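You operate a simulated robot arm through the tools that you are given. There is no shell and no other tool. Be economical: measure what you need, move in short steps, check, and stop when the job is done.

The job below is to be done with a simulated two-armed robot. You get a single attempt, and the scene is never put back.

TASK
Fetch the black buffer and set it on the power pack shelf of the parts rack. Take the black wick pad and put it on the yellow disc. Put the grey wick pad on the bottom shelf of the parts rack. Take the lid off the purple glue tub and lay it down on the guide rail shelf of the parts rack. Take the green rag and leave it on the power pack shelf of the parts rack. Take the grey label on the top of the splice bench and put it away on the label bench. Take the stirring rod and put it on the white damper card. Put the beige felt pad on the steel plate away on the top of the white bench. Take the blue felt test piece on the top of the vice bench and put it away on the lower oven shelf. Shut the green sample drawer. Put the fuse block on the top of the white bench away on the top of the green bench. Take the green bench tray on the top of the green bench and put it away on the tray patch. Take the teal brush and leave it on the cream label. The order is free. Set down upright: green rag.

It is judged by the outcome, as a careful person would: the job done as asked, and still so three seconds after it is handed in. It fails if anything else is knocked over, pushed out of place, dropped, spilled or broken. Lids that push on must go on centred and level and be pressed home; caps that screw on are set level and turned clockwise until they are tight.

THE ROBOT
Two 7-joint arms with two-finger parallel grippers on one trunk, on a base that drives. Base frame: it is fixed to the floor where the robot stands at the start and does not move with it; the origin is under the middle of the robot, x ahead of it, y to its left, z up. Units: mm, degrees, N and s.
The left shoulder is at the start at [50, 165, 1241], the right one opposite. Places, roughly: beige felt pad [-7000, -3250, 750]; black buffer (6x6x6 cm) [500, 100, 300]; black wick pad (6x5x4 cm) [600, 0, 1200]; blue felt test piece (9x6x3 cm) [-7400, -2300, 900]; bottom shelf of the parts rack [600, -100, 300]; damper card [-7500, -3750, 750]; fuse block (9x8x6 cm) [-9400, 1900, 900]; green bench tray (20x20x5 cm) [-7200, 1600, 900]; green rag (6x5x5 cm) [500, 1000, 900]; green sample drawer [-9100, -2600, 600]; grey label [500, 1000, 750]; grey wick pad (6x5x4 cm) [600, -100, 1200]; label bench [-9300, -1000, 800]; lower oven shelf [-5300, -4200, 600]; power pack shelf of the parts rack [600, -100, 1000]; stirring rod (4x4x25 cm) [-8800, -5500, 900]; teal brush (4x3x17 cm) [-1200, 300, 800]; top of the green bench [-7200, 2300, 800]; top of the white bench [-9500, 2400, 800]; tray patch [-2400, 8300, 800]; yellow disc (9x9x1 cm) [700, 1400, 900]. Payload 3.91 kg a hand.
The TCP of each hand is the grasp point between the finger pads, 30 mm short of the fingertips. In the tool frame z runs along the fingers and y along their closing line. Largest opening 110 mm; finger width 20, thickness 10; the body of the gripper, 48 by 112 mm, starts 55 mm behind the TCP.
Orientation is that of the tool frame in the base frame, as a unit quaternion [w, x, y, z]. With the fingers straight down and closing along the base's y, the tool's x points along the base's -x, its y along +y and its z along -z.

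THE INTERFACE
- The arms move only by the tool move_arm. It takes "left_targets", "right_targets" or both (then of equal length, played together; a hand with none holds still); each is a list of rows, each a list of 7 numbers: the shift along the base's x, y, z in cm, then the turn, a rotation vector about the base's x, y, z in degrees, then the opening in per cent of the stroke, from 0 (shut) to 100 (fully open). In form: [[x, y, z, ax, ay, az, gripper], ...]. A call has 1 to 10 rows; each row shifts and turns the commanded pose from where the row before left it. A row lasts 0.2 s, in which the tool goes at most 50 mm and 8.6 degrees; a call with a longer step from one row to the next is refused whole, and so is a gripper value outside its range. A pose out of reach is approached as far as the arm can. The call stops where the force on the tool passes 40 N (or 10 N more than at its start, if that is more) or the arm is blocked; 0.2 s more then pass. The fingers move at their own pace (about 45 mm/s each) and stop on an object; they squeeze with about 34 N. The grip force told is the motor's: it shows also when the fingers shut on nothing. Time passes only in rows, and 0.2 s behind the last, so rows that do not move let the fingers close. The reply holds the time, the measured pose of the TCP, the force on the tool along the base axes, the opening and the grip force, in the units named above and with some noise, with the torque about the TCP (base axes, N m) and any sound that the robot's microphone picked up, and new pictures: "views" is both (left out), scene, wrist or none (wrist: the cameras of the hands that moved).
- Cameras (640 x 400 px; columns grow to the right, rows downward): "scene" is now at [117.6, 11, 1418]; the picture's right is [-0.01, -1.00, 0.00], its down [-0.38, 0.00, -0.92] and it looks along [0.92, -0.01, -0.38] (base axes); focal length 214 px, centre (320, 200). "left" rides on the left gripper at [72, -17, -103] in its tool frame; the picture's right is [0.23, 0.97, 0.00], its down [-0.76, 0.18, -0.62] and it looks along [-0.61, 0.14, 0.78] (tool axes); focal length 222 px, centre (320, 200). "right" rides on the right gripper at [72, 17, -103] in its tool frame; the picture's right is [-0.23, 0.97, 0.00], its down [-0.76, -0.18, -0.62] and it looks along [-0.61, -0.14, 0.78] (tool axes); focal length 222 px, centre (320, 200).
- slide_trunk(by): slides the trunk up (or, below 0, down) by that many mm; the arms and the scene camera ride with it, the base frame stays. It gives what a move gives, with no picture.
- steer(legs): drives the robot by 1 to 6 legs, each [ahead, left, turn to the left] in mm, mm and degrees, along the robot's own axes; the way and the turn of a leg run together, so that a leg with both is an arc; at most 1500 mm and 180 degrees a leg. The arms and the cameras ride along, it lands a little off, and it stops where it bumps. It gives what a move gives, and a new picture of the scene camera.
- turn_head(pan, tilt): turns the head with the scene camera to pan (to the left, within 80 degrees either way) and tilt (down, from -29 to 69), counted from straight ahead of the robot. It gives what a move gives, and a new picture of the scene camera.
- point_at(camera, pixels): for up to 12 pixels [column, row] of the newest picture of that camera ("zoom" is the newest enlarged one), the place [x, y, z] in the base frame of the surface seen there, good to about 2 mm, but the place of the scene camera against the robot may be out by one fixed shift of up to 25 mm in any direction. No time passes.
- close_up(camera, box): a new picture of the part [left, top, right, bottom] of that camera's present view, enlarged. No time passes.
- sign_off(): hands the job in; it is judged then, once.

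Keep the steps short. Do not move on a guess: measure, check each grasp and each placing, and mend mistakes. In all there are 378 turns and 360 pictures (those below and enlarged ones count). Leave the grippers open and the arms clear of the work at the hand-in unless told otherwise, and finish with a single line.

The tools are called after "Emit:" by a JSON object that holds its "api" and its "payload". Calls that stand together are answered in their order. move_arm: Moves the arms, as the interface text tells. Its arguments: {"type":"object","properties":{"left_targets":{"type":"array","items":{"type":"array","items":{"type":"number"}}},"right_targets":{"type":"array","items":{"type":"array","items":{"type":"number"}}},"views":{"type":"string","enum":["both","scene","wrist","none"]}},"required":[]} The other tools are called the same way: slide_trunk (by) slides the trunk up or down; steer (legs) drives the base; turn_head (pan, tilt) turns the head that bears the scene camera; point_at (camera, pixels) gives the place of the surface under pixels of a picture; close_up (camera, box) takes an enlarged picture of a part of a camera's view; sign_off () hands the job in.

At the start:

```text
clock: 0.0
left_tool_pos: [320.0, 148.1, 1479.8]
left_tcp_rot: [0.0, 0.0, 1.0, 0.0]
left_contact_force: [-0.8, -1.0, 1.3]
left_wrist_torque: [-0.03, 0.01, 0.01]
left_width: 110.0
left_grip_force: 0.0
right_tool_pos: [334.8, -110.5, 1464.1]
right_tcp_rot: [0.0, 0.0, 1.0, 0.0]
right_contact_force: [-0.5, -0.4, 1.2]
right_wrist_torque: [0.01, 0.03, 0.01]
right_width: 110.2
right_grip_force: 0.0
trunk travel left (down, up): [-461.0, 42.0]
robot x, y, heading: [0.4, 2.4, 0.2]
head pan, tilt: [-0.5, 22.5]
```

scene: 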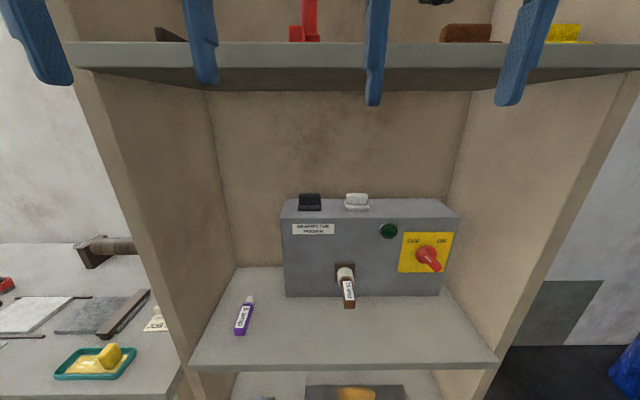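
right: 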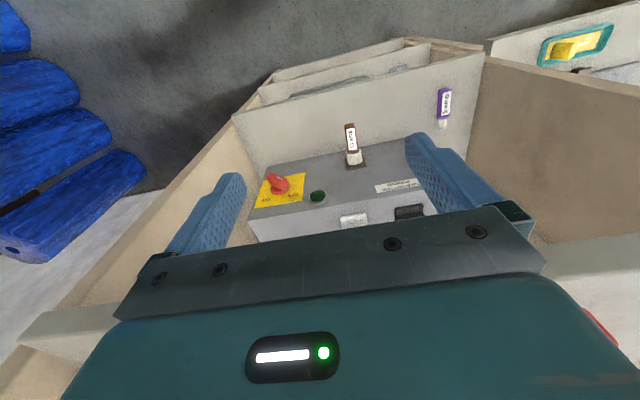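
left: 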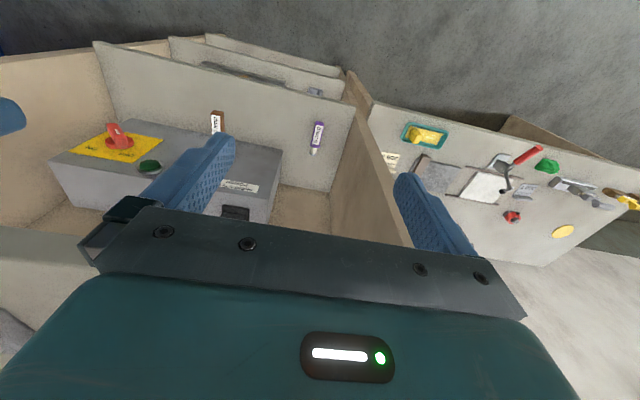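

The rack is ahead: a power pack on its shelf, with the two wick pads on top. I'll measure the key points here first, without moving.

Emit:
{"api": "point_at", "payload": {"camera": "scene", "pixels": [[340, 365], [310, 195], [357, 196], [310, 208], [240, 320], [215, 360], [470, 350], [355, 395], [300, 60], [100, 360], [285, 290], [200, 100]]}}

Emit:
{"api": "close_up", "payload": {"camera": "left", "box": [360, 100, 640, 275]}}

Emit:
{"api": "turn_head", "payload": {"pan": 0, "tilt": 60}}

```text
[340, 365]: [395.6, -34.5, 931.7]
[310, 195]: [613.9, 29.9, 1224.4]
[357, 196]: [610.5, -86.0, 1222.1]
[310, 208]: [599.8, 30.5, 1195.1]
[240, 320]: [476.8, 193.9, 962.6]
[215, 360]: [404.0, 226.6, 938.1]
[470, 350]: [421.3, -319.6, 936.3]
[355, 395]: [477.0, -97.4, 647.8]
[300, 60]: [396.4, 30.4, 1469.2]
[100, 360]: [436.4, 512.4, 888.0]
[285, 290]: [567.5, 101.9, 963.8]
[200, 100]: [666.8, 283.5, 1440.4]
```

```text
2.29 times, centred on (500, 188) of left
```

zoom: 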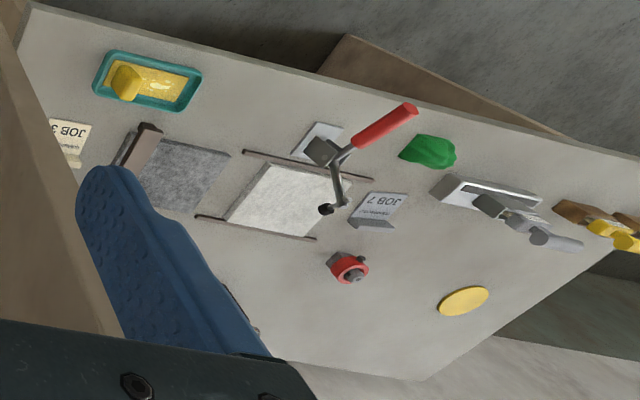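

```text
clock: 1.0
left_tool_pos: [320.2, 147.7, 1479.4]
left_tcp_rot: [0.0, 0.0, 1.0, 0.0]
left_contact_force: [-0.2, -0.9, 0.2]
left_wrist_torque: [-0.02, 0.0, -0.02]
left_width: 110.2
left_grip_force: 0.0
right_tool_pos: [334.6, -109.9, 1464.2]
right_tcp_rot: [0.0, 0.0, 1.0, -0.001]
right_contact_force: [-0.6, -0.2, -0.1]
right_wrist_torque: [0.0, -0.01, 0.03]
right_width: 110.0
right_grip_force: 0.1
trunk travel left (down, up): [-461.0, 42.0]
robot x, y, heading: [1.6, 0.8, -0.2]
head pan, tilt: [0.0, 60.0]
```

scene: 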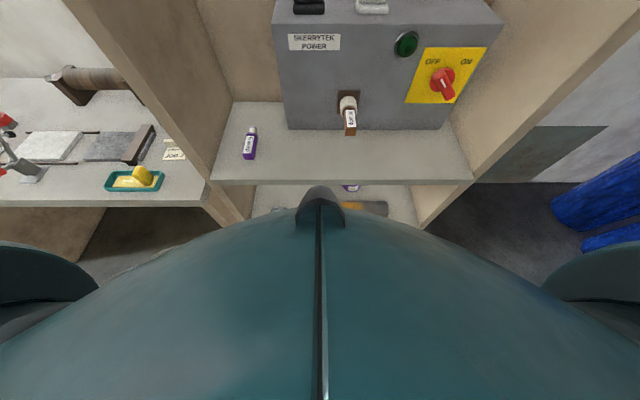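

Two shelves sit below the power pack shelf. I'll back off about 700 mm to see the whole rack.

Emit:
{"api": "steer", "payload": {"legs": [[-700, 0, 0]]}}

Emit:
{"api": "turn_head", "payload": {"pan": 0, "tilt": 40}}

```text
clock: 4.6
left_tool_pos: [-336.4, 148.7, 1480.8]
left_tcp_rot: [0.001, -0.001, 1.0, 0.0]
left_contact_force: [0.0, -0.2, -0.3]
left_wrist_torque: [0.03, -0.01, -0.03]
left_width: 109.9
left_grip_force: 0.0
right_tool_pos: [-320.6, -109.9, 1463.8]
right_tcp_rot: [0.001, -0.001, 1.0, 0.0]
right_contact_force: [-0.2, 0.0, 0.1]
right_wrist_torque: [0.01, 0.0, 0.0]
right_width: 110.0
right_grip_force: 0.1
trunk travel left (down, up): [-461.0, 42.0]
robot x, y, heading: [-657.3, 0.6, -0.0]
head pan, tilt: [0.0, 60.0]
stopped in leg 1: the robot was blocked; the commanded pose is now the measured one
```

scene: 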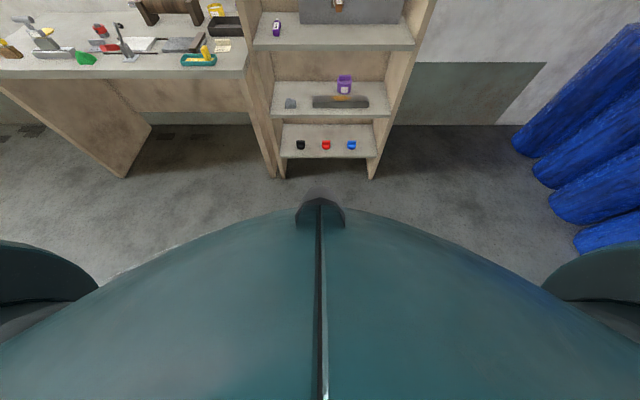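

```text
clock: 5.4
left_tool_pos: [-336.4, 149.4, 1479.8]
left_tcp_rot: [0.001, -0.001, 1.0, 0.0]
left_contact_force: [-0.5, -0.4, -0.4]
left_wrist_torque: [0.02, 0.0, 0.01]
left_width: 110.0
left_grip_force: 0.1
right_tool_pos: [-321.2, -111.2, 1465.4]
right_tcp_rot: [0.001, -0.002, 1.0, 0.001]
right_contact_force: [-0.7, 0.1, 0.5]
right_wrist_torque: [0.01, 0.0, -0.01]
right_width: 109.9
right_grip_force: 0.1
trunk travel left (down, up): [-461.0, 42.0]
robot x, y, heading: [-655.5, 1.4, 0.3]
head pan, tilt: [0.0, 40.0]
```

scene: 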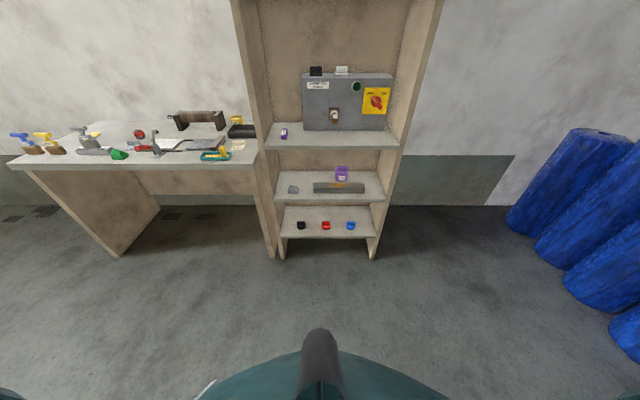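

The back bumped something at x≈-657. I'll look at the rack and bench in detail, and behind me later.

Emit:
{"api": "point_at", "payload": {"camera": "scene", "pixels": [[301, 225], [326, 225], [350, 225], [330, 238], [341, 173], [341, 180], [293, 189], [338, 188], [338, 197], [284, 132], [118, 155], [99, 134]]}}

Emit:
{"api": "close_up", "payload": {"camera": "scene", "box": [250, 110, 410, 260]}}

Emit:
{"api": "close_up", "payload": {"camera": "scene", "box": [0, 100, 270, 180]}}

```text
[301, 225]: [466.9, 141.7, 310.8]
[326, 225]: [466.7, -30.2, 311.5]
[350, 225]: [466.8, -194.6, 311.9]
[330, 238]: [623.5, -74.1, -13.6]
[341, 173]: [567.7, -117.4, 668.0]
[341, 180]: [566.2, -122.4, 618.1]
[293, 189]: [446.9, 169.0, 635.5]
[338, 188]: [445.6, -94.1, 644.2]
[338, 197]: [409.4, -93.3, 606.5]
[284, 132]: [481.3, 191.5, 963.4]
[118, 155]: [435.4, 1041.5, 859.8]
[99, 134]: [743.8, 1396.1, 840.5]
```

```text
2.67 times, centred on (330, 185) of scene
```

zoom: 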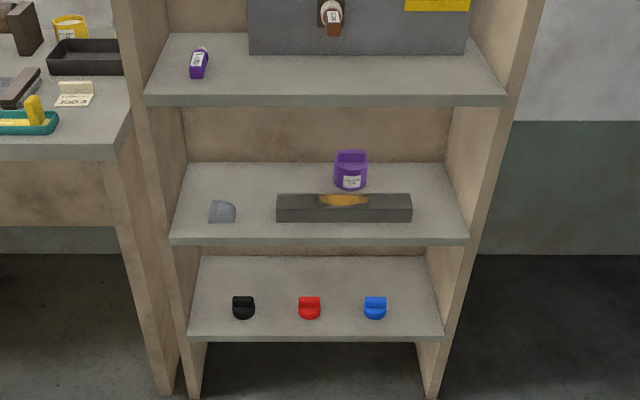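

```text
2.37 times, centred on (135, 140) of scene
```

zoom: 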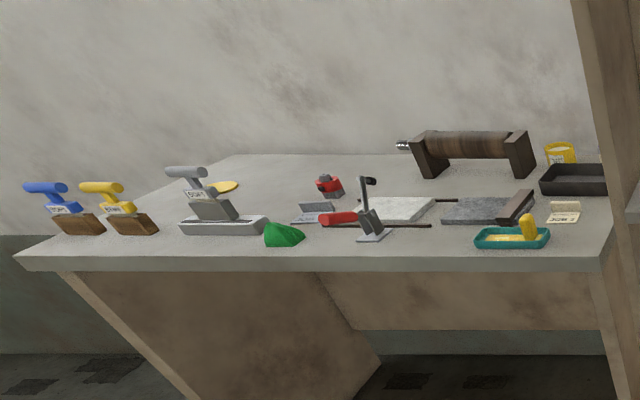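

Black/red/blue buffers sit on the bottom shelf; the purple tub and guide rail are on the middle one. I'll drive forward to x≈-130 and lower the trunk fully.

Emit:
{"api": "steer", "payload": {"legs": [[525, 0, 0]]}}

Emit:
{"api": "slide_trunk", "payload": {"by": -460}}

Emit:
{"api": "turn_head", "payload": {"pan": 0, "tilt": 45}}

```text
clock: 8.6
left_tool_pos: [207.2, 152.3, 1478.9]
left_tcp_rot: [0.0, -0.004, 1.0, 0.0]
left_contact_force: [-0.4, 0.2, -0.7]
left_wrist_torque: [-0.01, 0.02, -0.01]
left_width: 109.8
left_grip_force: 0.0
right_tool_pos: [224.0, -107.7, 1465.1]
right_tcp_rot: [0.0, -0.004, 1.0, 0.0]
right_contact_force: [0.5, -1.5, -0.2]
right_wrist_torque: [-0.01, -0.01, -0.01]
right_width: 110.0
right_grip_force: 0.1
trunk travel left (down, up): [-461.0, 42.0]
robot x, y, heading: [-111.1, 3.0, 0.4]
head pan, tilt: [0.0, 40.0]
```

scene: 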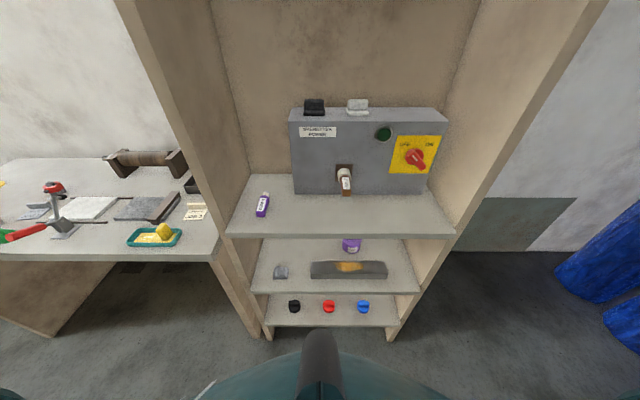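

```text
refused: -460 is not a number from -400 to 400
```

```text
clock: 9.2
left_tool_pos: [206.9, 150.5, 1480.4]
left_tcp_rot: [0.001, -0.003, 1.0, -0.001]
left_contact_force: [-0.3, 1.2, -0.4]
left_wrist_torque: [0.03, 0.01, 0.01]
left_width: 110.0
left_grip_force: 0.0
right_tool_pos: [223.5, -107.3, 1465.0]
right_tcp_rot: [0.001, -0.003, 1.0, 0.0]
right_contact_force: [0.5, 0.2, 0.6]
right_wrist_torque: [0.0, -0.05, 0.0]
right_width: 110.0
right_grip_force: 0.1
trunk travel left (down, up): [-461.0, 42.0]
robot x, y, heading: [-111.0, 5.2, 0.1]
head pan, tilt: [0.0, 45.0]
```

scene: 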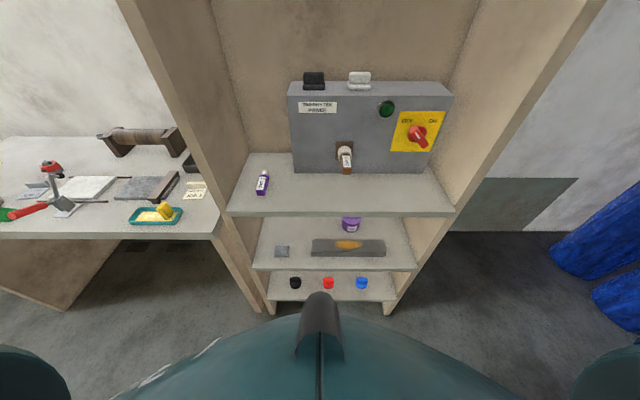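

Next I'll lower the trunk 400 (the limit per call) and aim the head at the bottom shelf.

Emit:
{"api": "slide_trunk", "payload": {"by": -400}}

Emit:
{"api": "turn_head", "payload": {"pan": 0, "tilt": 42}}

```text
clock: 13.1
left_tool_pos: [208.5, 151.9, 1079.8]
left_tcp_rot: [0.001, -0.004, 1.0, 0.001]
left_contact_force: [-1.1, 0.7, 0.0]
left_wrist_torque: [-0.03, 0.01, 0.02]
left_width: 110.0
left_grip_force: 0.0
right_tool_pos: [224.3, -108.0, 1064.7]
right_tcp_rot: [0.001, -0.003, 1.0, 0.0]
right_contact_force: [0.3, -0.5, 0.7]
right_wrist_torque: [0.01, 0.0, 0.02]
right_width: 110.1
right_grip_force: 0.0
trunk travel left (down, up): [-61.0, 442.0]
robot x, y, heading: [-109.2, 1.3, 0.5]
head pan, tilt: [0.0, 45.0]
```

```text
clock: 13.7
left_tool_pos: [206.9, 151.7, 1080.4]
left_tcp_rot: [0.002, -0.004, 1.0, 0.0]
left_contact_force: [1.1, -0.7, -0.6]
left_wrist_torque: [0.02, -0.02, 0.0]
left_width: 109.9
left_grip_force: 0.1
right_tool_pos: [223.3, -106.6, 1064.7]
right_tcp_rot: [0.001, -0.003, 1.0, -0.001]
right_contact_force: [-1.0, -0.5, 0.8]
right_wrist_torque: [0.0, -0.01, -0.03]
right_width: 110.1
right_grip_force: 0.0
trunk travel left (down, up): [-61.0, 442.0]
robot x, y, heading: [-110.6, 2.4, 0.1]
head pan, tilt: [0.0, 42.0]
```

scene: 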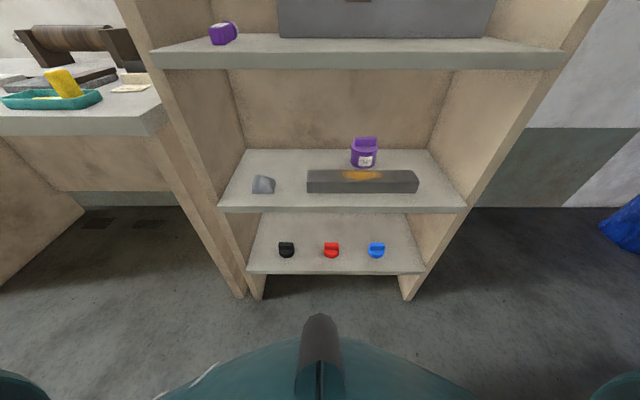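

Clear view of the bottom shelf. I'll lower the left hand in front of the rack while tilting it about 48° forward.

Emit:
{"api": "move_arm", "payload": {"left_targets": [[0, 0, -4.9, 0, -8, 0, 100], [0, 0, -4.9, 0, -8, 0, 100], [0, 0, -4.9, 0, -8, 0, 100], [0, 0, -4.9, 0, -8, 0, 100], [0, 0, -4.9, 0, -8, 0, 100], [0, 0, -4.9, 0, -8, 0, 100], [0, 0, -4.9, 0, 0, 0, 100], [0, 0, -4.9, 0, 0, 0, 100], [0, 0, -4.9, 0, 0, 0, 100], [0, 0, -4.9, 0, 0, 0, 100]], "views": "none"}}

Emit:
{"api": "move_arm", "payload": {"left_targets": [[0, 0, -4.9, 0, 0, 0, 100], [0, 0, -4.9, 0, 0, 0, 100], [0, 0, -4.9, 0, 0, 0, 100], [2, 0, -3, 0, 0, 0, 100]], "views": "both"}}

Emit:
{"api": "point_at", "payload": {"camera": "scene", "pixels": [[287, 246], [287, 254], [287, 262], [332, 252], [340, 268], [376, 252], [363, 142], [363, 158], [262, 185], [350, 205], [320, 160], [320, 225]]}}

```text
clock: 15.9
left_tool_pos: [270.9, 112.7, 620.8]
left_tcp_rot: [0.408, -0.002, 0.913, 0.0]
left_contact_force: [0.0, 0.4, 0.1]
left_wrist_torque: [0.02, -0.01, -0.02]
left_width: 110.1
left_grip_force: 0.0
left hand out of reach, approached as far as the arm can: row 5, 6, 7, 8
right_tool_pos: [223.5, -107.4, 1065.0]
right_tcp_rot: [0.0, -0.002, 1.0, 0.0]
right_contact_force: [-0.1, -0.5, 0.5]
right_wrist_torque: [0.01, -0.01, 0.03]
right_width: 110.0
right_grip_force: 0.2
trunk travel left (down, up): [-61.0, 442.0]
robot x, y, heading: [-114.3, 3.7, 0.2]
head pan, tilt: [0.0, 42.0]
```

```text
clock: 16.9
left_tool_pos: [295.7, 95.7, 454.9]
left_tcp_rot: [0.406, -0.004, 0.914, 0.002]
left_contact_force: [0.5, 1.1, -0.2]
left_wrist_torque: [0.03, 0.02, 0.0]
left_width: 110.0
left_grip_force: 0.1
left hand out of reach, approached as far as the arm can: row 3, 4
right_tool_pos: [223.7, -106.7, 1065.0]
right_tcp_rot: [0.001, -0.002, 1.0, -0.001]
right_contact_force: [1.1, 0.0, 0.8]
right_wrist_torque: [0.04, -0.01, 0.01]
right_width: 110.2
right_grip_force: 0.1
trunk travel left (down, up): [-61.0, 442.0]
robot x, y, heading: [-112.6, -1.3, 0.2]
head pan, tilt: [0.0, 42.0]
```

scene: 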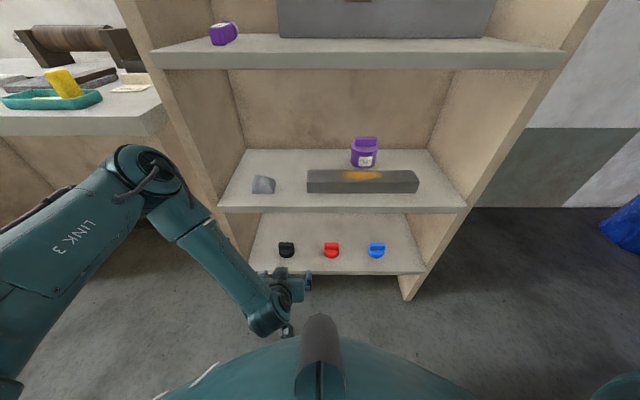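
left: 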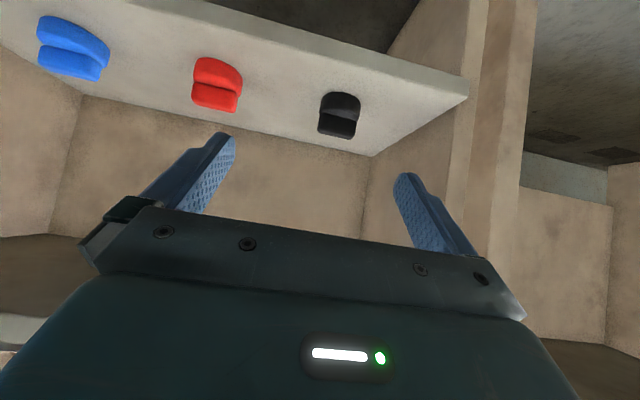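

```text
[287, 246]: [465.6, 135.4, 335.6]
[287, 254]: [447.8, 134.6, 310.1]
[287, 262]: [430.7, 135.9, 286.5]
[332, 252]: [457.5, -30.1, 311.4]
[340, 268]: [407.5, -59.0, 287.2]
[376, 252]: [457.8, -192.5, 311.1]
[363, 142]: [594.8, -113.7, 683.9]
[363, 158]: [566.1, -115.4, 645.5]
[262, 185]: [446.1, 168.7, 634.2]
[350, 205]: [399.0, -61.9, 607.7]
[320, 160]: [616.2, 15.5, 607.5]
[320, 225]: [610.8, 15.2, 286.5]
```

The wrist camera sees the black buffer. I'll measure it with that camera and compare with the scene reading, to get the shift.

Emit:
{"api": "point_at", "payload": {"camera": "left", "pixels": [[340, 105], [339, 128], [334, 98], [218, 75], [215, 100], [400, 100], [462, 85], [68, 62]]}}

Emit:
{"api": "close_up", "payload": {"camera": "left", "box": [280, 70, 420, 160]}}

Emit:
{"api": "close_up", "payload": {"camera": "scene", "box": [220, 130, 430, 275]}}

```text
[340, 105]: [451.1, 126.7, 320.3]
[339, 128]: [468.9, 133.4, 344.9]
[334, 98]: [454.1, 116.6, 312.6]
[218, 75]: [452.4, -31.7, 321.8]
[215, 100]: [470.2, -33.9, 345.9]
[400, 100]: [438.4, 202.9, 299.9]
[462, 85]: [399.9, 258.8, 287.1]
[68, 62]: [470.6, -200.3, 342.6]
```

```text
4.44 times, centred on (350, 115) of left
```

zoom: 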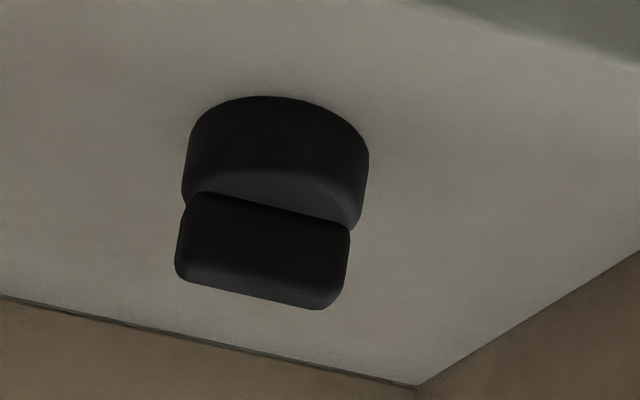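

```text
2.76 times, centred on (325, 202) of scene
```

zoom: 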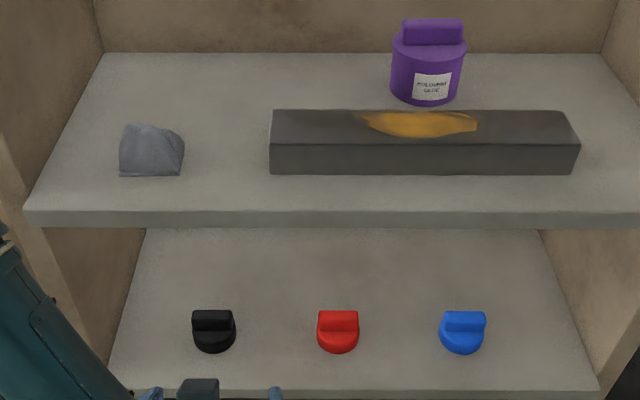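

The scene shift comes out near (+3,-3,+13). The black buffer is centred near (476,131), with its bar along y. I'll move to a pre-grasp point and watch how the commanded pose reacts.

Emit:
{"api": "move_arm", "payload": {"left_targets": [[4, 1.7, 0, 0, 0, 0, 100], [4, 1.7, 0, 0, 0, 0, 100]], "views": "none"}}

```text
clock: 17.5
left_tool_pos: [375.6, 123.7, 459.2]
left_tcp_rot: [0.404, -0.003, 0.915, 0.002]
left_contact_force: [-0.2, 0.1, 0.0]
left_wrist_torque: [-0.03, 0.0, 0.0]
left_width: 109.9
left_grip_force: 0.1
left hand out of reach, approached as far as the arm can: row 1
right_tool_pos: [222.5, -107.1, 1063.7]
right_tcp_rot: [0.001, -0.003, 1.0, 0.0]
right_contact_force: [0.0, 0.2, 0.4]
right_wrist_torque: [0.01, -0.03, 0.0]
right_width: 110.0
right_grip_force: 0.0
trunk travel left (down, up): [-61.0, 442.0]
robot x, y, heading: [-108.0, 3.1, 0.2]
head pan, tilt: [0.0, 42.0]
```

The commanded pose follows the measured one. Next I'll go in along the finger direction to (474,131,332).

Emit:
{"api": "move_arm", "payload": {"left_targets": [[0, 0.7, -3.7, 0, 0, 0, 100], [3.3, 0, -3, 0, 0, 0, 100], [3.3, 0, -3, 0, 0, 0, 100], [3.2, 0, -3, 0, 0, 0, 100]], "views": "wrist"}}

```text
clock: 18.5
left_tool_pos: [485.7, 109.7, 343.0]
left_tcp_rot: [0.406, -0.001, 0.914, -0.003]
left_contact_force: [-0.6, 1.1, 0.1]
left_wrist_torque: [0.0, 0.0, 0.02]
left_width: 110.1
left_grip_force: 0.0
left hand out of reach, approached as far as the arm can: row 1, 2
right_tool_pos: [222.9, -107.2, 1064.9]
right_tcp_rot: [0.001, -0.003, 1.0, 0.0]
right_contact_force: [-0.5, 0.4, -0.3]
right_wrist_torque: [-0.01, -0.01, -0.03]
right_width: 110.1
right_grip_force: 0.1
trunk travel left (down, up): [-61.0, 442.0]
robot x, y, heading: [-110.6, -0.6, 0.3]
head pan, tilt: [0.0, 42.0]
```

left: 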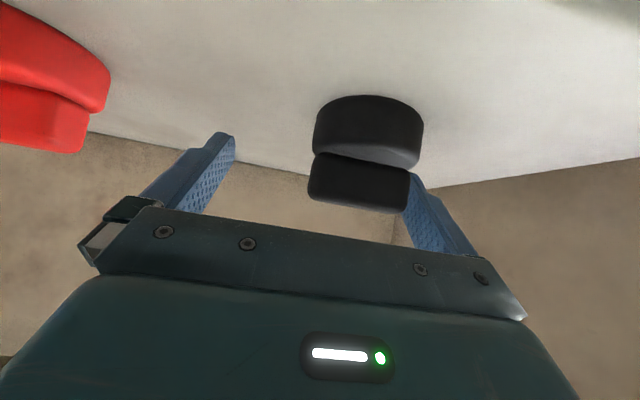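

The hand drifted to y≈110 and the buffer is nearer the +y finger. I'll shift +2.1 in y and lower slightly.

Emit:
{"api": "move_arm", "payload": {"left_targets": [[-0.4, 2.1, 0, 0, 0, 0, 100], [-0.4, 0, -1, 0, 0, 0, 100]], "views": "wrist"}}

```text
clock: 19.1
left_tool_pos: [477.9, 120.6, 334.2]
left_tcp_rot: [0.404, -0.003, 0.915, 0.001]
left_contact_force: [0.5, -0.6, 0.3]
left_wrist_torque: [-0.01, 0.0, -0.01]
left_width: 109.9
left_grip_force: 0.0
left hand out of reach, approached as far as the arm can: row 1
right_tool_pos: [223.3, -106.9, 1064.6]
right_tcp_rot: [0.001, -0.003, 1.0, 0.0]
right_contact_force: [-1.2, 0.3, -0.1]
right_wrist_torque: [0.02, 0.0, -0.02]
right_width: 109.8
right_grip_force: 0.0
trunk travel left (down, up): [-61.0, 442.0]
robot x, y, heading: [-111.4, 1.4, 0.6]
head pan, tilt: [0.0, 42.0]
```

left: 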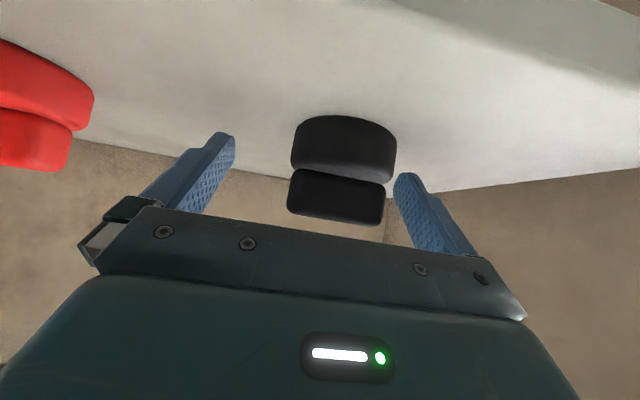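

Another +1 in y, then I'll close.

Emit:
{"api": "move_arm", "payload": {"left_targets": [[0, 1.0, 0, 0, 0, 0, 100], [0, 0, 0, 0, 0, 0, 10], [0, 0, 0, 0, 0, 0, 10], [0, 0, 0, 0, 0, 0, 10], [0, 0, 0, 0, 0, 0, 10], [0, 0, 0, 0, 0, 0, 10]], "views": "wrist"}}

```text
clock: 20.5
left_tool_pos: [479.2, 120.3, 334.4]
left_tcp_rot: [0.404, -0.004, 0.915, 0.002]
left_contact_force: [0.8, -0.1, -0.8]
left_wrist_torque: [-0.01, 0.02, 0.04]
left_width: 58.3
left_grip_force: 34.1
left hand out of reach, approached as far as the arm can: row 1
right_tool_pos: [223.5, -106.6, 1064.1]
right_tcp_rot: [0.001, -0.003, 1.0, 0.001]
right_contact_force: [-0.3, -0.5, 0.5]
right_wrist_torque: [0.01, -0.01, 0.01]
right_width: 110.3
right_grip_force: 0.0
trunk travel left (down, up): [-61.0, 442.0]
robot x, y, heading: [-110.4, 3.3, 0.1]
head pan, tilt: [0.0, 42.0]
```

left: 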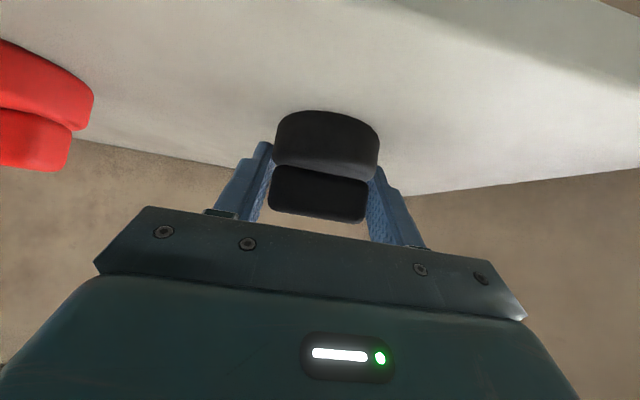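

Held at 58 mm. I'll lift 3 cm, then drive back 300 mm to bring it out of the rack.

Emit:
{"api": "move_arm", "payload": {"left_targets": [[0, 0, 1.5, 0, 0, 0, 10], [0, 0, 1.5, 0, 0, 0, 10]], "views": "none"}}

Emit:
{"api": "steer", "payload": {"legs": [[-330, 0, 0]]}}

Emit:
{"api": "slide_trunk", "payload": {"by": 380}}

```text
clock: 21.1
left_tool_pos: [477.7, 123.1, 365.6]
left_tcp_rot: [0.408, -0.002, 0.913, -0.001]
left_contact_force: [-0.2, 0.1, -0.5]
left_wrist_torque: [0.02, -0.03, 0.04]
left_width: 58.5
left_grip_force: 34.1
right_tool_pos: [223.1, -107.7, 1065.3]
right_tcp_rot: [0.001, -0.003, 1.0, 0.0]
right_contact_force: [0.0, -0.4, 0.0]
right_wrist_torque: [0.0, 0.02, -0.02]
right_width: 109.8
right_grip_force: 0.0
trunk travel left (down, up): [-61.0, 442.0]
robot x, y, heading: [-113.5, 0.0, 0.3]
head pan, tilt: [0.0, 42.0]
```

```text
clock: 23.3
left_tool_pos: [150.4, 121.4, 364.2]
left_tcp_rot: [0.407, -0.002, 0.913, -0.001]
left_contact_force: [0.0, 0.7, -0.6]
left_wrist_torque: [0.0, -0.02, 0.01]
left_width: 58.6
left_grip_force: 34.3
right_tool_pos: [-104.2, -108.3, 1064.9]
right_tcp_rot: [0.0, -0.002, 1.0, 0.0]
right_contact_force: [0.2, 0.4, 0.1]
right_wrist_torque: [-0.02, -0.01, 0.01]
right_width: 110.0
right_grip_force: 0.1
trunk travel left (down, up): [-61.0, 442.0]
robot x, y, heading: [-435.0, -1.0, 0.3]
head pan, tilt: [0.0, 42.0]
```

scene: 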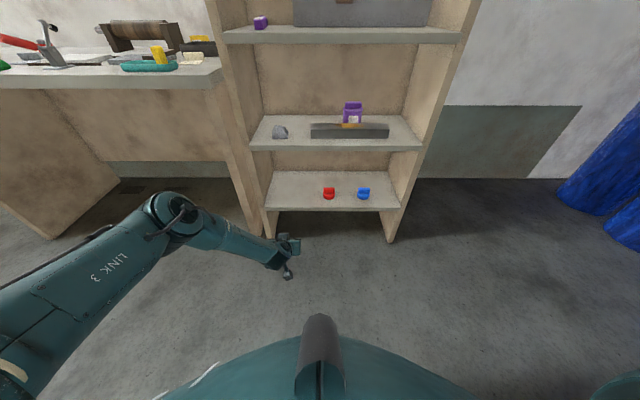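

```text
clock: 26.9
left_tool_pos: [151.2, 121.1, 745.0]
left_tcp_rot: [0.407, -0.002, 0.913, -0.001]
left_contact_force: [-0.3, 0.5, 0.5]
left_wrist_torque: [0.0, -0.01, -0.02]
left_width: 58.5
left_grip_force: 34.5
right_tool_pos: [-104.5, -108.6, 1445.2]
right_tcp_rot: [0.0, -0.003, 1.0, 0.0]
right_contact_force: [0.0, 0.2, 0.1]
right_wrist_torque: [0.04, -0.03, 0.02]
right_width: 110.3
right_grip_force: 0.0
trunk travel left (down, up): [-441.0, 62.0]
robot x, y, heading: [-436.7, 0.8, 0.2]
head pan, tilt: [0.0, 42.0]
```

I'll raise the left hand to z≈1065, well clear of the rack, then use the wrist camera on the power pack shelf.

Emit:
{"api": "move_arm", "payload": {"left_targets": [[0, 0, 4.6, 0, 0, 0, 10], [0, 0, 4.6, 0, 0, 0, 10], [0, 0, 4.6, 0, 0, 0, 10], [0, 0, 4.6, 0, 0, 0, 10], [0, 0, 4.6, 0, 0, 0, 10], [0, 0, 4.6, 0, 0, 0, 10], [0, 0, 4.6, 0, 0, 0, 10]], "views": "none"}}

Emit:
{"api": "steer", "payload": {"legs": [[200, 0, 0]]}}

```text
clock: 28.5
left_tool_pos: [152.0, 122.3, 1067.4]
left_tcp_rot: [0.406, -0.001, 0.914, -0.001]
left_contact_force: [0.2, 0.6, -0.8]
left_wrist_torque: [0.03, 0.02, 0.0]
left_width: 58.7
left_grip_force: 34.0
right_tool_pos: [-103.5, -109.1, 1445.6]
right_tcp_rot: [0.0, -0.003, 1.0, 0.0]
right_contact_force: [-0.5, 0.3, 0.4]
right_wrist_torque: [-0.03, 0.01, -0.01]
right_width: 109.7
right_grip_force: 0.0
trunk travel left (down, up): [-441.0, 62.0]
robot x, y, heading: [-443.2, -2.6, 0.1]
head pan, tilt: [0.0, 42.0]
```

```text
clock: 30.1
left_tool_pos: [352.4, 121.1, 1065.8]
left_tcp_rot: [0.407, -0.001, 0.914, -0.001]
left_contact_force: [0.0, 0.3, -0.4]
left_wrist_torque: [-0.01, 0.02, -0.01]
left_width: 58.8
left_grip_force: 33.7
right_tool_pos: [96.8, -108.9, 1444.4]
right_tcp_rot: [0.0, -0.002, 1.0, 0.0]
right_contact_force: [0.1, -0.8, -0.3]
right_wrist_torque: [-0.01, 0.02, 0.01]
right_width: 109.8
right_grip_force: 0.1
trunk travel left (down, up): [-441.0, 62.0]
robot x, y, heading: [-237.6, 1.3, 0.5]
head pan, tilt: [0.0, 42.0]
```

scene: 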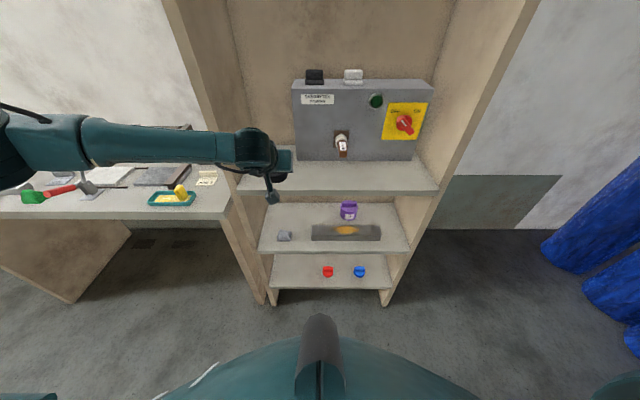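

I'll move the buffer to y≈60, just past the shelf edge, and look with the wrist camera.

Emit:
{"api": "move_arm", "payload": {"left_targets": [[2, -3, 0, 0, 0, 0, 10], [3, -3, 0, 0, 0, 0, 10], [3, 0, 0, 0, 0, 0, 10]], "views": "wrist"}}

Emit:
{"api": "point_at", "payload": {"camera": "left", "pixels": [[200, 60], [300, 60], [420, 60], [420, 100], [460, 130], [220, 100], [150, 100], [400, 140]]}}

```text
clock: 30.9
left_tool_pos: [435.0, 61.0, 1066.5]
left_tcp_rot: [0.407, -0.002, 0.913, -0.001]
left_contact_force: [0.1, 0.0, 0.3]
left_wrist_torque: [-0.01, -0.01, 0.01]
left_width: 58.8
left_grip_force: 33.7
right_tool_pos: [96.3, -108.6, 1446.0]
right_tcp_rot: [0.0, -0.001, 1.0, 0.0]
right_contact_force: [0.6, 0.0, 0.1]
right_wrist_torque: [-0.02, 0.01, -0.02]
right_width: 109.8
right_grip_force: 0.0
trunk travel left (down, up): [-441.0, 62.0]
robot x, y, heading: [-240.0, 1.4, 0.2]
head pan, tilt: [0.0, 42.0]
```

left: 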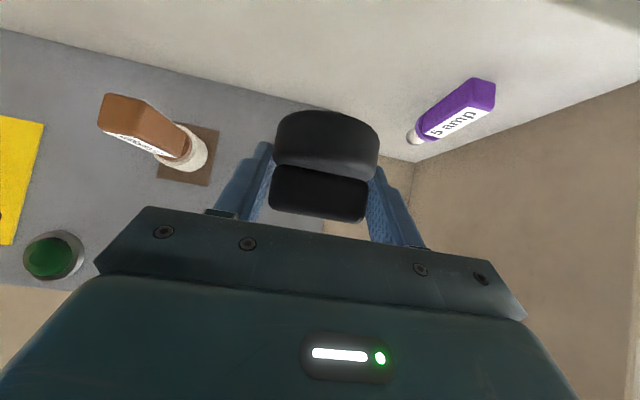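

```text
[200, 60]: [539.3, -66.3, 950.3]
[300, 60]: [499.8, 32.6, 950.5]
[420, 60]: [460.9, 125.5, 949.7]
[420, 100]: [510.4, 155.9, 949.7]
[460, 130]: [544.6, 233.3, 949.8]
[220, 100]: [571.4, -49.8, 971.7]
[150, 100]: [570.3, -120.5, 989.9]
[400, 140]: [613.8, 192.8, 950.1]
```

The shelf is at z=950, so release with TCP ≈985. I'll lower in steps.

Emit:
{"api": "move_arm", "payload": {"left_targets": [[2, 0, -3, 0, 0, 0, 10], [0, 0, -3.5, 0, 0, 0, 10], [0, 0, -1.0, 0, 0, 0, 10], [0, 0, -0.5, 0, 0, 0, 10], [0, 0, -0.3, 0, 0, 0, 10]], "views": "wrist"}}

```text
clock: 32.1
left_tool_pos: [454.0, 61.5, 985.9]
left_tcp_rot: [0.407, -0.001, 0.913, -0.002]
left_contact_force: [-1.1, 0.9, 1.1]
left_wrist_torque: [0.08, 0.07, -0.02]
left_width: 58.5
left_grip_force: 33.9
right_tool_pos: [96.1, -108.8, 1445.9]
right_tcp_rot: [0.001, -0.003, 1.0, -0.001]
right_contact_force: [0.0, -0.1, 0.2]
right_wrist_torque: [0.0, 0.0, 0.02]
right_width: 109.8
right_grip_force: 0.0
trunk travel left (down, up): [-441.0, 62.0]
robot x, y, heading: [-239.5, 4.8, 0.1]
head pan, tilt: [0.0, 42.0]
```

left: 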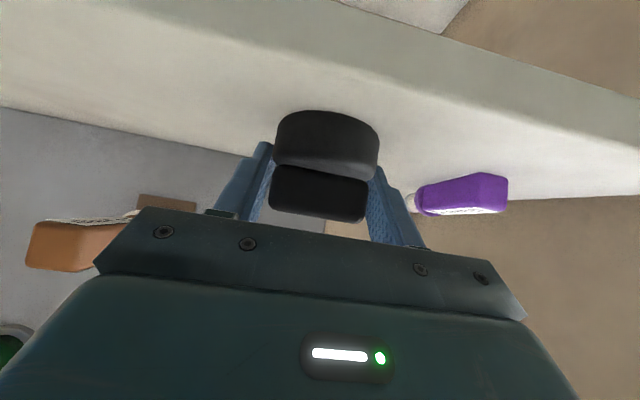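

Contact is beginning. Slight press, open, then withdraw back along the fingers.

Emit:
{"api": "move_arm", "payload": {"left_targets": [[0, 0, -0.15, 0, 0, 0, 10], [0, 0, 0, 0, 0, 0, 90], [0, 0, 0, 0, 0, 0, 90], [0, 0, 0, 0, 0, 0, 90], [-3.3, 0, 3, 0, 0, 0, 90], [-3.3, 0, 3, 0, 0, 0, 90], [-3.3, 0, 3, 0, 0, 0, 90]], "views": "both"}}

```text
clock: 33.7
left_tool_pos: [353.0, 62.4, 1072.4]
left_tcp_rot: [0.408, -0.001, 0.913, -0.002]
left_contact_force: [0.4, -0.2, 0.3]
left_wrist_torque: [-0.02, 0.0, 0.03]
left_width: 99.1
left_grip_force: 0.1
right_tool_pos: [95.6, -108.2, 1444.8]
right_tcp_rot: [0.0, -0.002, 1.0, 0.0]
right_contact_force: [0.2, 0.2, 0.0]
right_wrist_torque: [-0.01, -0.03, -0.01]
right_width: 110.1
right_grip_force: 0.0
trunk travel left (down, up): [-441.0, 62.0]
robot x, y, heading: [-239.2, 1.6, 0.3]
head pan, tilt: [0.0, 42.0]
```

scene: 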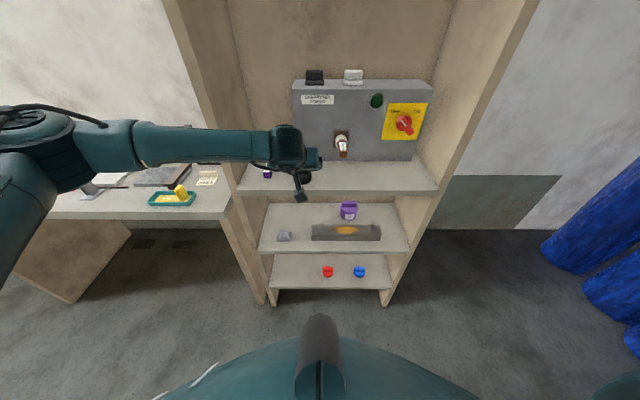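
left: 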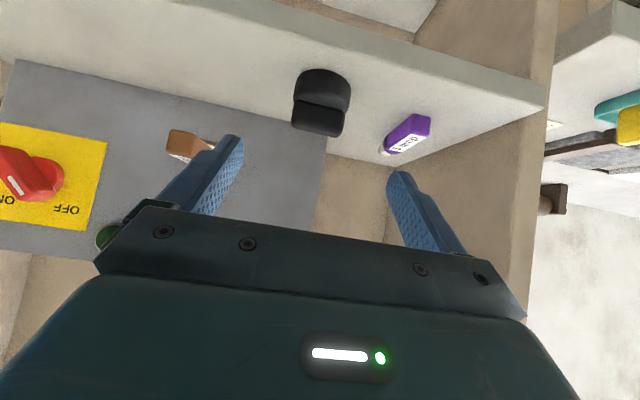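

The black buffer stands on the power pack shelf. Next are the two wick pads on the power pack.

Emit:
{"api": "turn_head", "payload": {"pan": 0, "tilt": 20}}

Emit:
{"api": "close_up", "payload": {"camera": "scene", "box": [270, 90, 430, 190]}}

Emit:
{"api": "point_at", "payload": {"camera": "zoom", "pixels": [[175, 160], [175, 200], [330, 160], [330, 200], [250, 200], [300, 300]]}}

```text
clock: 34.6
left_tool_pos: [354.9, 62.3, 1071.0]
left_tcp_rot: [0.407, -0.001, 0.913, -0.002]
left_contact_force: [-0.5, 0.5, 0.9]
left_wrist_torque: [-0.01, -0.01, 0.0]
left_width: 98.8
left_grip_force: 0.1
right_tool_pos: [96.6, -108.9, 1445.4]
right_tcp_rot: [0.001, -0.001, 1.0, 0.001]
right_contact_force: [-0.3, -0.8, 0.7]
right_wrist_torque: [-0.04, 0.02, -0.04]
right_width: 110.1
right_grip_force: 0.2
trunk travel left (down, up): [-441.0, 62.0]
robot x, y, heading: [-235.8, -1.1, 0.1]
head pan, tilt: [0.0, 20.0]
```

scene: 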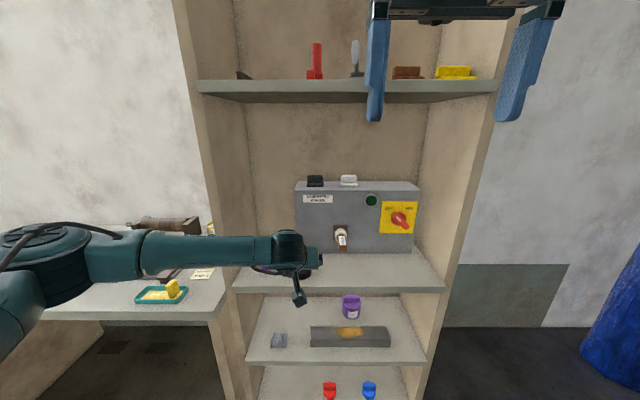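

```text
4.00 times, centred on (350, 140) of scene
```

zoom: 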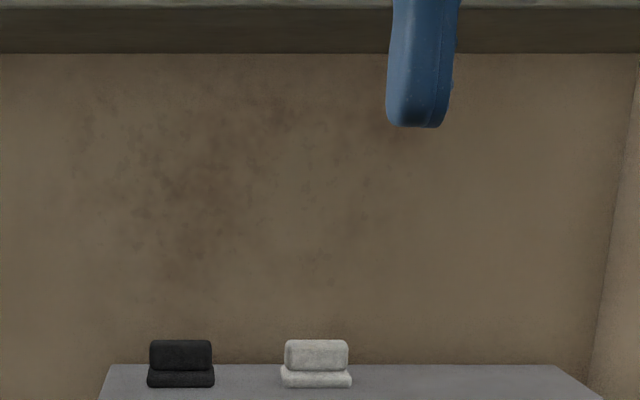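

```text
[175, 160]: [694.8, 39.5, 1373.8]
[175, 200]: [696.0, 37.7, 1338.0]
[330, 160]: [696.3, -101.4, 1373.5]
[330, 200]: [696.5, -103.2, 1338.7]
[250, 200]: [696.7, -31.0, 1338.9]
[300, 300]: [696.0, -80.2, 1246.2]
```

Both pads have a grip bar along y. I'll pull the left hand back and up a bit while tilting the right hand 48° forward and lowering it.

Emit:
{"api": "move_arm", "payload": {"left_targets": [[-3, 1, 2, 0, 0, 0, 90], [-3, 1, 2, 0, 0, 0, 90], [-3, 1, 2, 0, 0, 0, 90], [-3, 1, 2, 0, 0, 0, 90], [-2, 1, 2, 0, 0, 0, 90], [0, 1, 2, 0, 0, 0, 90], [0, 1, 2, 0, 0, 0, 90], [0, 1, 0, 0, 0, 0, 90]], "right_targets": [[2, 0, -2, 0, -8, 0, 100], [2, 0, -2, 0, -8, 0, 100], [2, 0, -2, 0, -8, 0, 100], [2, 0, -2, 0, -8, 0, 100], [2, 0, -2, 0, -8, 0, 100], [2, 0, -2, 0, -8, 0, 100], [2, 0.5, -1, 0, 0, 0, 100], [2, 0.5, 0, 0, 0, 0, 100]], "views": "none"}}

Emit:
{"api": "steer", "payload": {"legs": [[130, 0, 0]]}}

Emit:
{"api": "move_arm", "payload": {"right_targets": [[4, 0.5, 0, 0, 0, 0, 100], [4, 0, 0, 0, 0, 0, 100]], "views": "wrist"}}

```text
clock: 36.4
left_tool_pos: [215.0, 142.7, 1212.8]
left_tcp_rot: [0.407, -0.001, 0.913, -0.002]
left_contact_force: [0.5, 0.6, 0.7]
left_wrist_torque: [-0.03, 0.05, 0.03]
left_width: 99.3
left_grip_force: 0.0
right_tool_pos: [257.3, -98.1, 1313.8]
right_tcp_rot: [0.407, -0.002, 0.913, 0.0]
right_contact_force: [0.9, -0.6, -0.6]
right_wrist_torque: [0.01, -0.02, 0.04]
right_width: 109.9
right_grip_force: 0.1
trunk travel left (down, up): [-441.0, 62.0]
robot x, y, heading: [-235.4, 3.6, 0.3]
head pan, tilt: [0.0, 20.0]
```

```text
clock: 37.7
left_tool_pos: [344.1, 144.1, 1212.9]
left_tcp_rot: [0.407, -0.001, 0.913, -0.002]
left_contact_force: [-0.1, 0.3, -0.1]
left_wrist_torque: [-0.07, 0.0, -0.03]
left_width: 99.0
left_grip_force: 0.0
right_tool_pos: [386.4, -96.7, 1313.5]
right_tcp_rot: [0.407, -0.003, 0.914, 0.0]
right_contact_force: [0.4, 0.5, -0.7]
right_wrist_torque: [0.0, 0.0, 0.03]
right_width: 110.3
right_grip_force: 0.1
trunk travel left (down, up): [-441.0, 62.0]
robot x, y, heading: [-108.6, 2.0, 0.4]
head pan, tilt: [0.0, 20.0]
```

scene: 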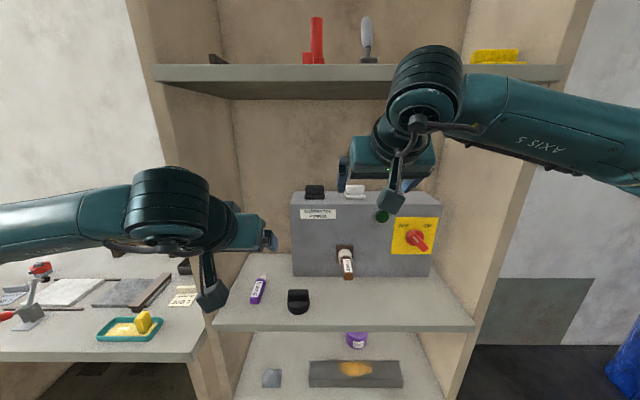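

```text
clock: 38.3
left_tool_pos: [342.7, 144.3, 1212.7]
left_tcp_rot: [0.407, -0.002, 0.913, -0.001]
left_contact_force: [-0.2, -0.3, -0.1]
left_wrist_torque: [0.01, 0.02, -0.01]
left_width: 99.1
left_grip_force: 0.0
right_tool_pos: [463.9, -90.9, 1312.3]
right_tcp_rot: [0.408, -0.003, 0.913, -0.001]
right_contact_force: [0.0, 0.4, 0.5]
right_wrist_torque: [-0.02, -0.03, -0.01]
right_width: 109.9
right_grip_force: 0.1
trunk travel left (down, up): [-441.0, 62.0]
robot x, y, heading: [-106.4, 0.7, 0.3]
head pan, tilt: [0.0, 20.0]
```

right: 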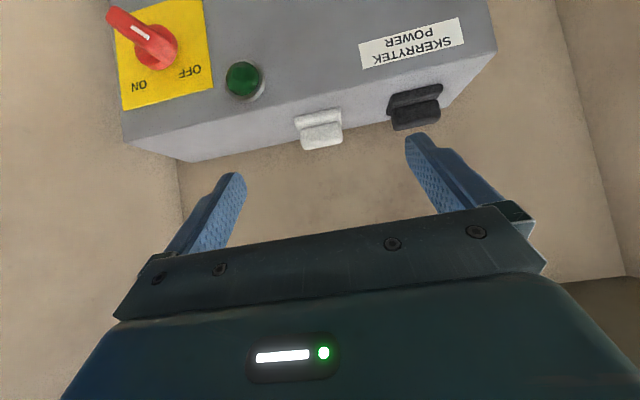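

Emit:
{"api": "close_up", "payload": {"camera": "right", "box": [270, 70, 470, 170]}}

Emit:
{"api": "point_at", "payload": {"camera": "right", "pixels": [[318, 117], [319, 137], [310, 128], [335, 122], [300, 130], [340, 145], [412, 98], [416, 118], [360, 115], [320, 147]]}}

```text
3.20 times, centred on (370, 120) of right
```

zoom: 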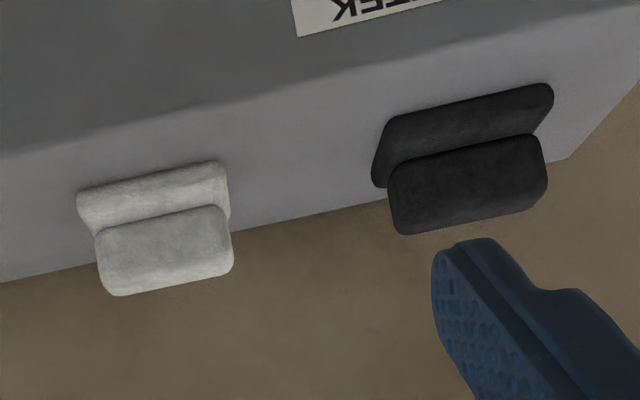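

```text
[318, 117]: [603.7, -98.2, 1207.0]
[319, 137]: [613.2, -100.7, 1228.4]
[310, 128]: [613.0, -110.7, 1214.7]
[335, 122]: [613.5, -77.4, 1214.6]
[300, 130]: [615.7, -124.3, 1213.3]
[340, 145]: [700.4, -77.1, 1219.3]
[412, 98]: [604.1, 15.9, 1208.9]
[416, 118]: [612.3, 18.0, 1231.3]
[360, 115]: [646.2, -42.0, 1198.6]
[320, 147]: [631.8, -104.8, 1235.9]
```

Grey pad: bar centre at (622,-98), z 1214–1237, on a pack top at 1199. I'll approach to (618,-98,1230) and close.

Emit:
{"api": "move_arm", "payload": {"right_targets": [[4, -0.35, -0.8, 0, 0, 0, 100], [4, -0.35, -0.7, 0, 0, 0, 100], [2.47, 0, -2.23, 0, 0, 0, 100], [2.47, 0, -2.23, 0, 0, 0, 100], [2.47, 0, -2.23, 0, 0, 0, 100]], "views": "wrist"}}

```text
clock: 39.5
left_tool_pos: [342.9, 144.0, 1212.2]
left_tcp_rot: [0.407, -0.003, 0.913, -0.001]
left_contact_force: [-0.3, -0.3, -0.4]
left_wrist_torque: [0.02, 0.01, 0.01]
left_width: 98.9
left_grip_force: 0.0
right_tool_pos: [619.8, -95.8, 1232.1]
right_tcp_rot: [0.408, -0.003, 0.913, 0.0]
right_contact_force: [0.2, 0.2, -0.8]
right_wrist_torque: [0.0, 0.0, 0.0]
right_width: 109.7
right_grip_force: 0.0
trunk travel left (down, up): [-441.0, 62.0]
robot x, y, heading: [-108.6, 2.6, 0.6]
head pan, tilt: [0.0, 20.0]
```

right: 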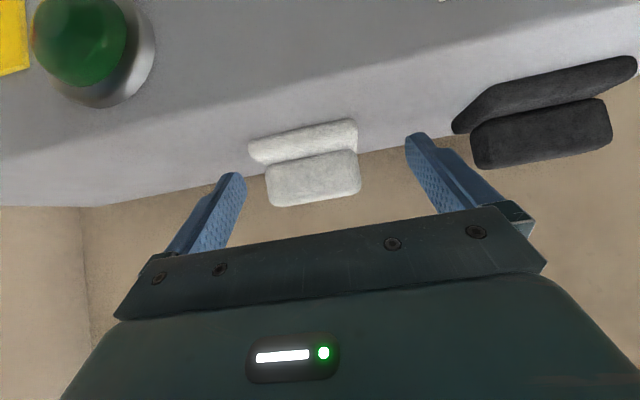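

It's aligned between the fingers. I'll close, then lift.

Emit:
{"api": "move_arm", "payload": {"right_targets": [[0, -0.2, 0, 0, 0, 0, 10], [0, 0, 0, 0, 0, 0, 10], [0, 0, 0, 0, 0, 0, 10], [0, 0, 0, 0, 0, 0, 10], [0, 0, 0, 0, 0, 0, 10], [0, 0, 2, 0, 0, 0, 10], [-3, 0, 3, 0, 0, 0, 10], [-4, 0, 2, 0, 0, 0, 10]], "views": "wrist"}}

```text
clock: 41.3
left_tool_pos: [341.2, 142.5, 1213.5]
left_tcp_rot: [0.408, -0.002, 0.913, -0.002]
left_contact_force: [0.4, 0.0, -0.5]
left_wrist_torque: [-0.01, 0.03, -0.01]
left_width: 99.0
left_grip_force: 0.0
right_tool_pos: [548.2, -99.2, 1301.1]
right_tcp_rot: [0.407, -0.003, 0.914, 0.0]
right_contact_force: [0.0, 0.3, -0.5]
right_wrist_torque: [-0.02, 0.02, 0.03]
right_width: 58.6
right_grip_force: 34.3
trunk travel left (down, up): [-441.0, 62.0]
robot x, y, heading: [-109.9, -0.4, 0.6]
head pan, tilt: [0.0, 20.0]
```

right: 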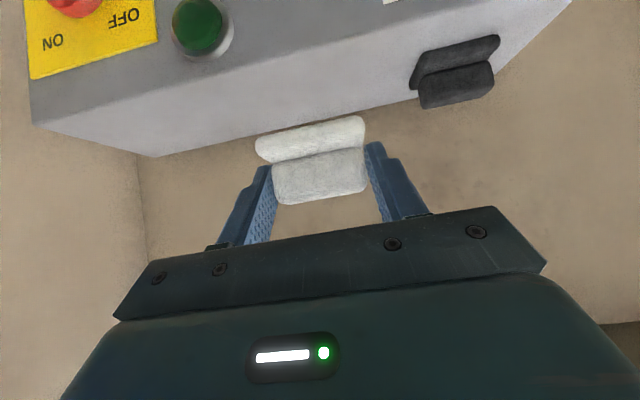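

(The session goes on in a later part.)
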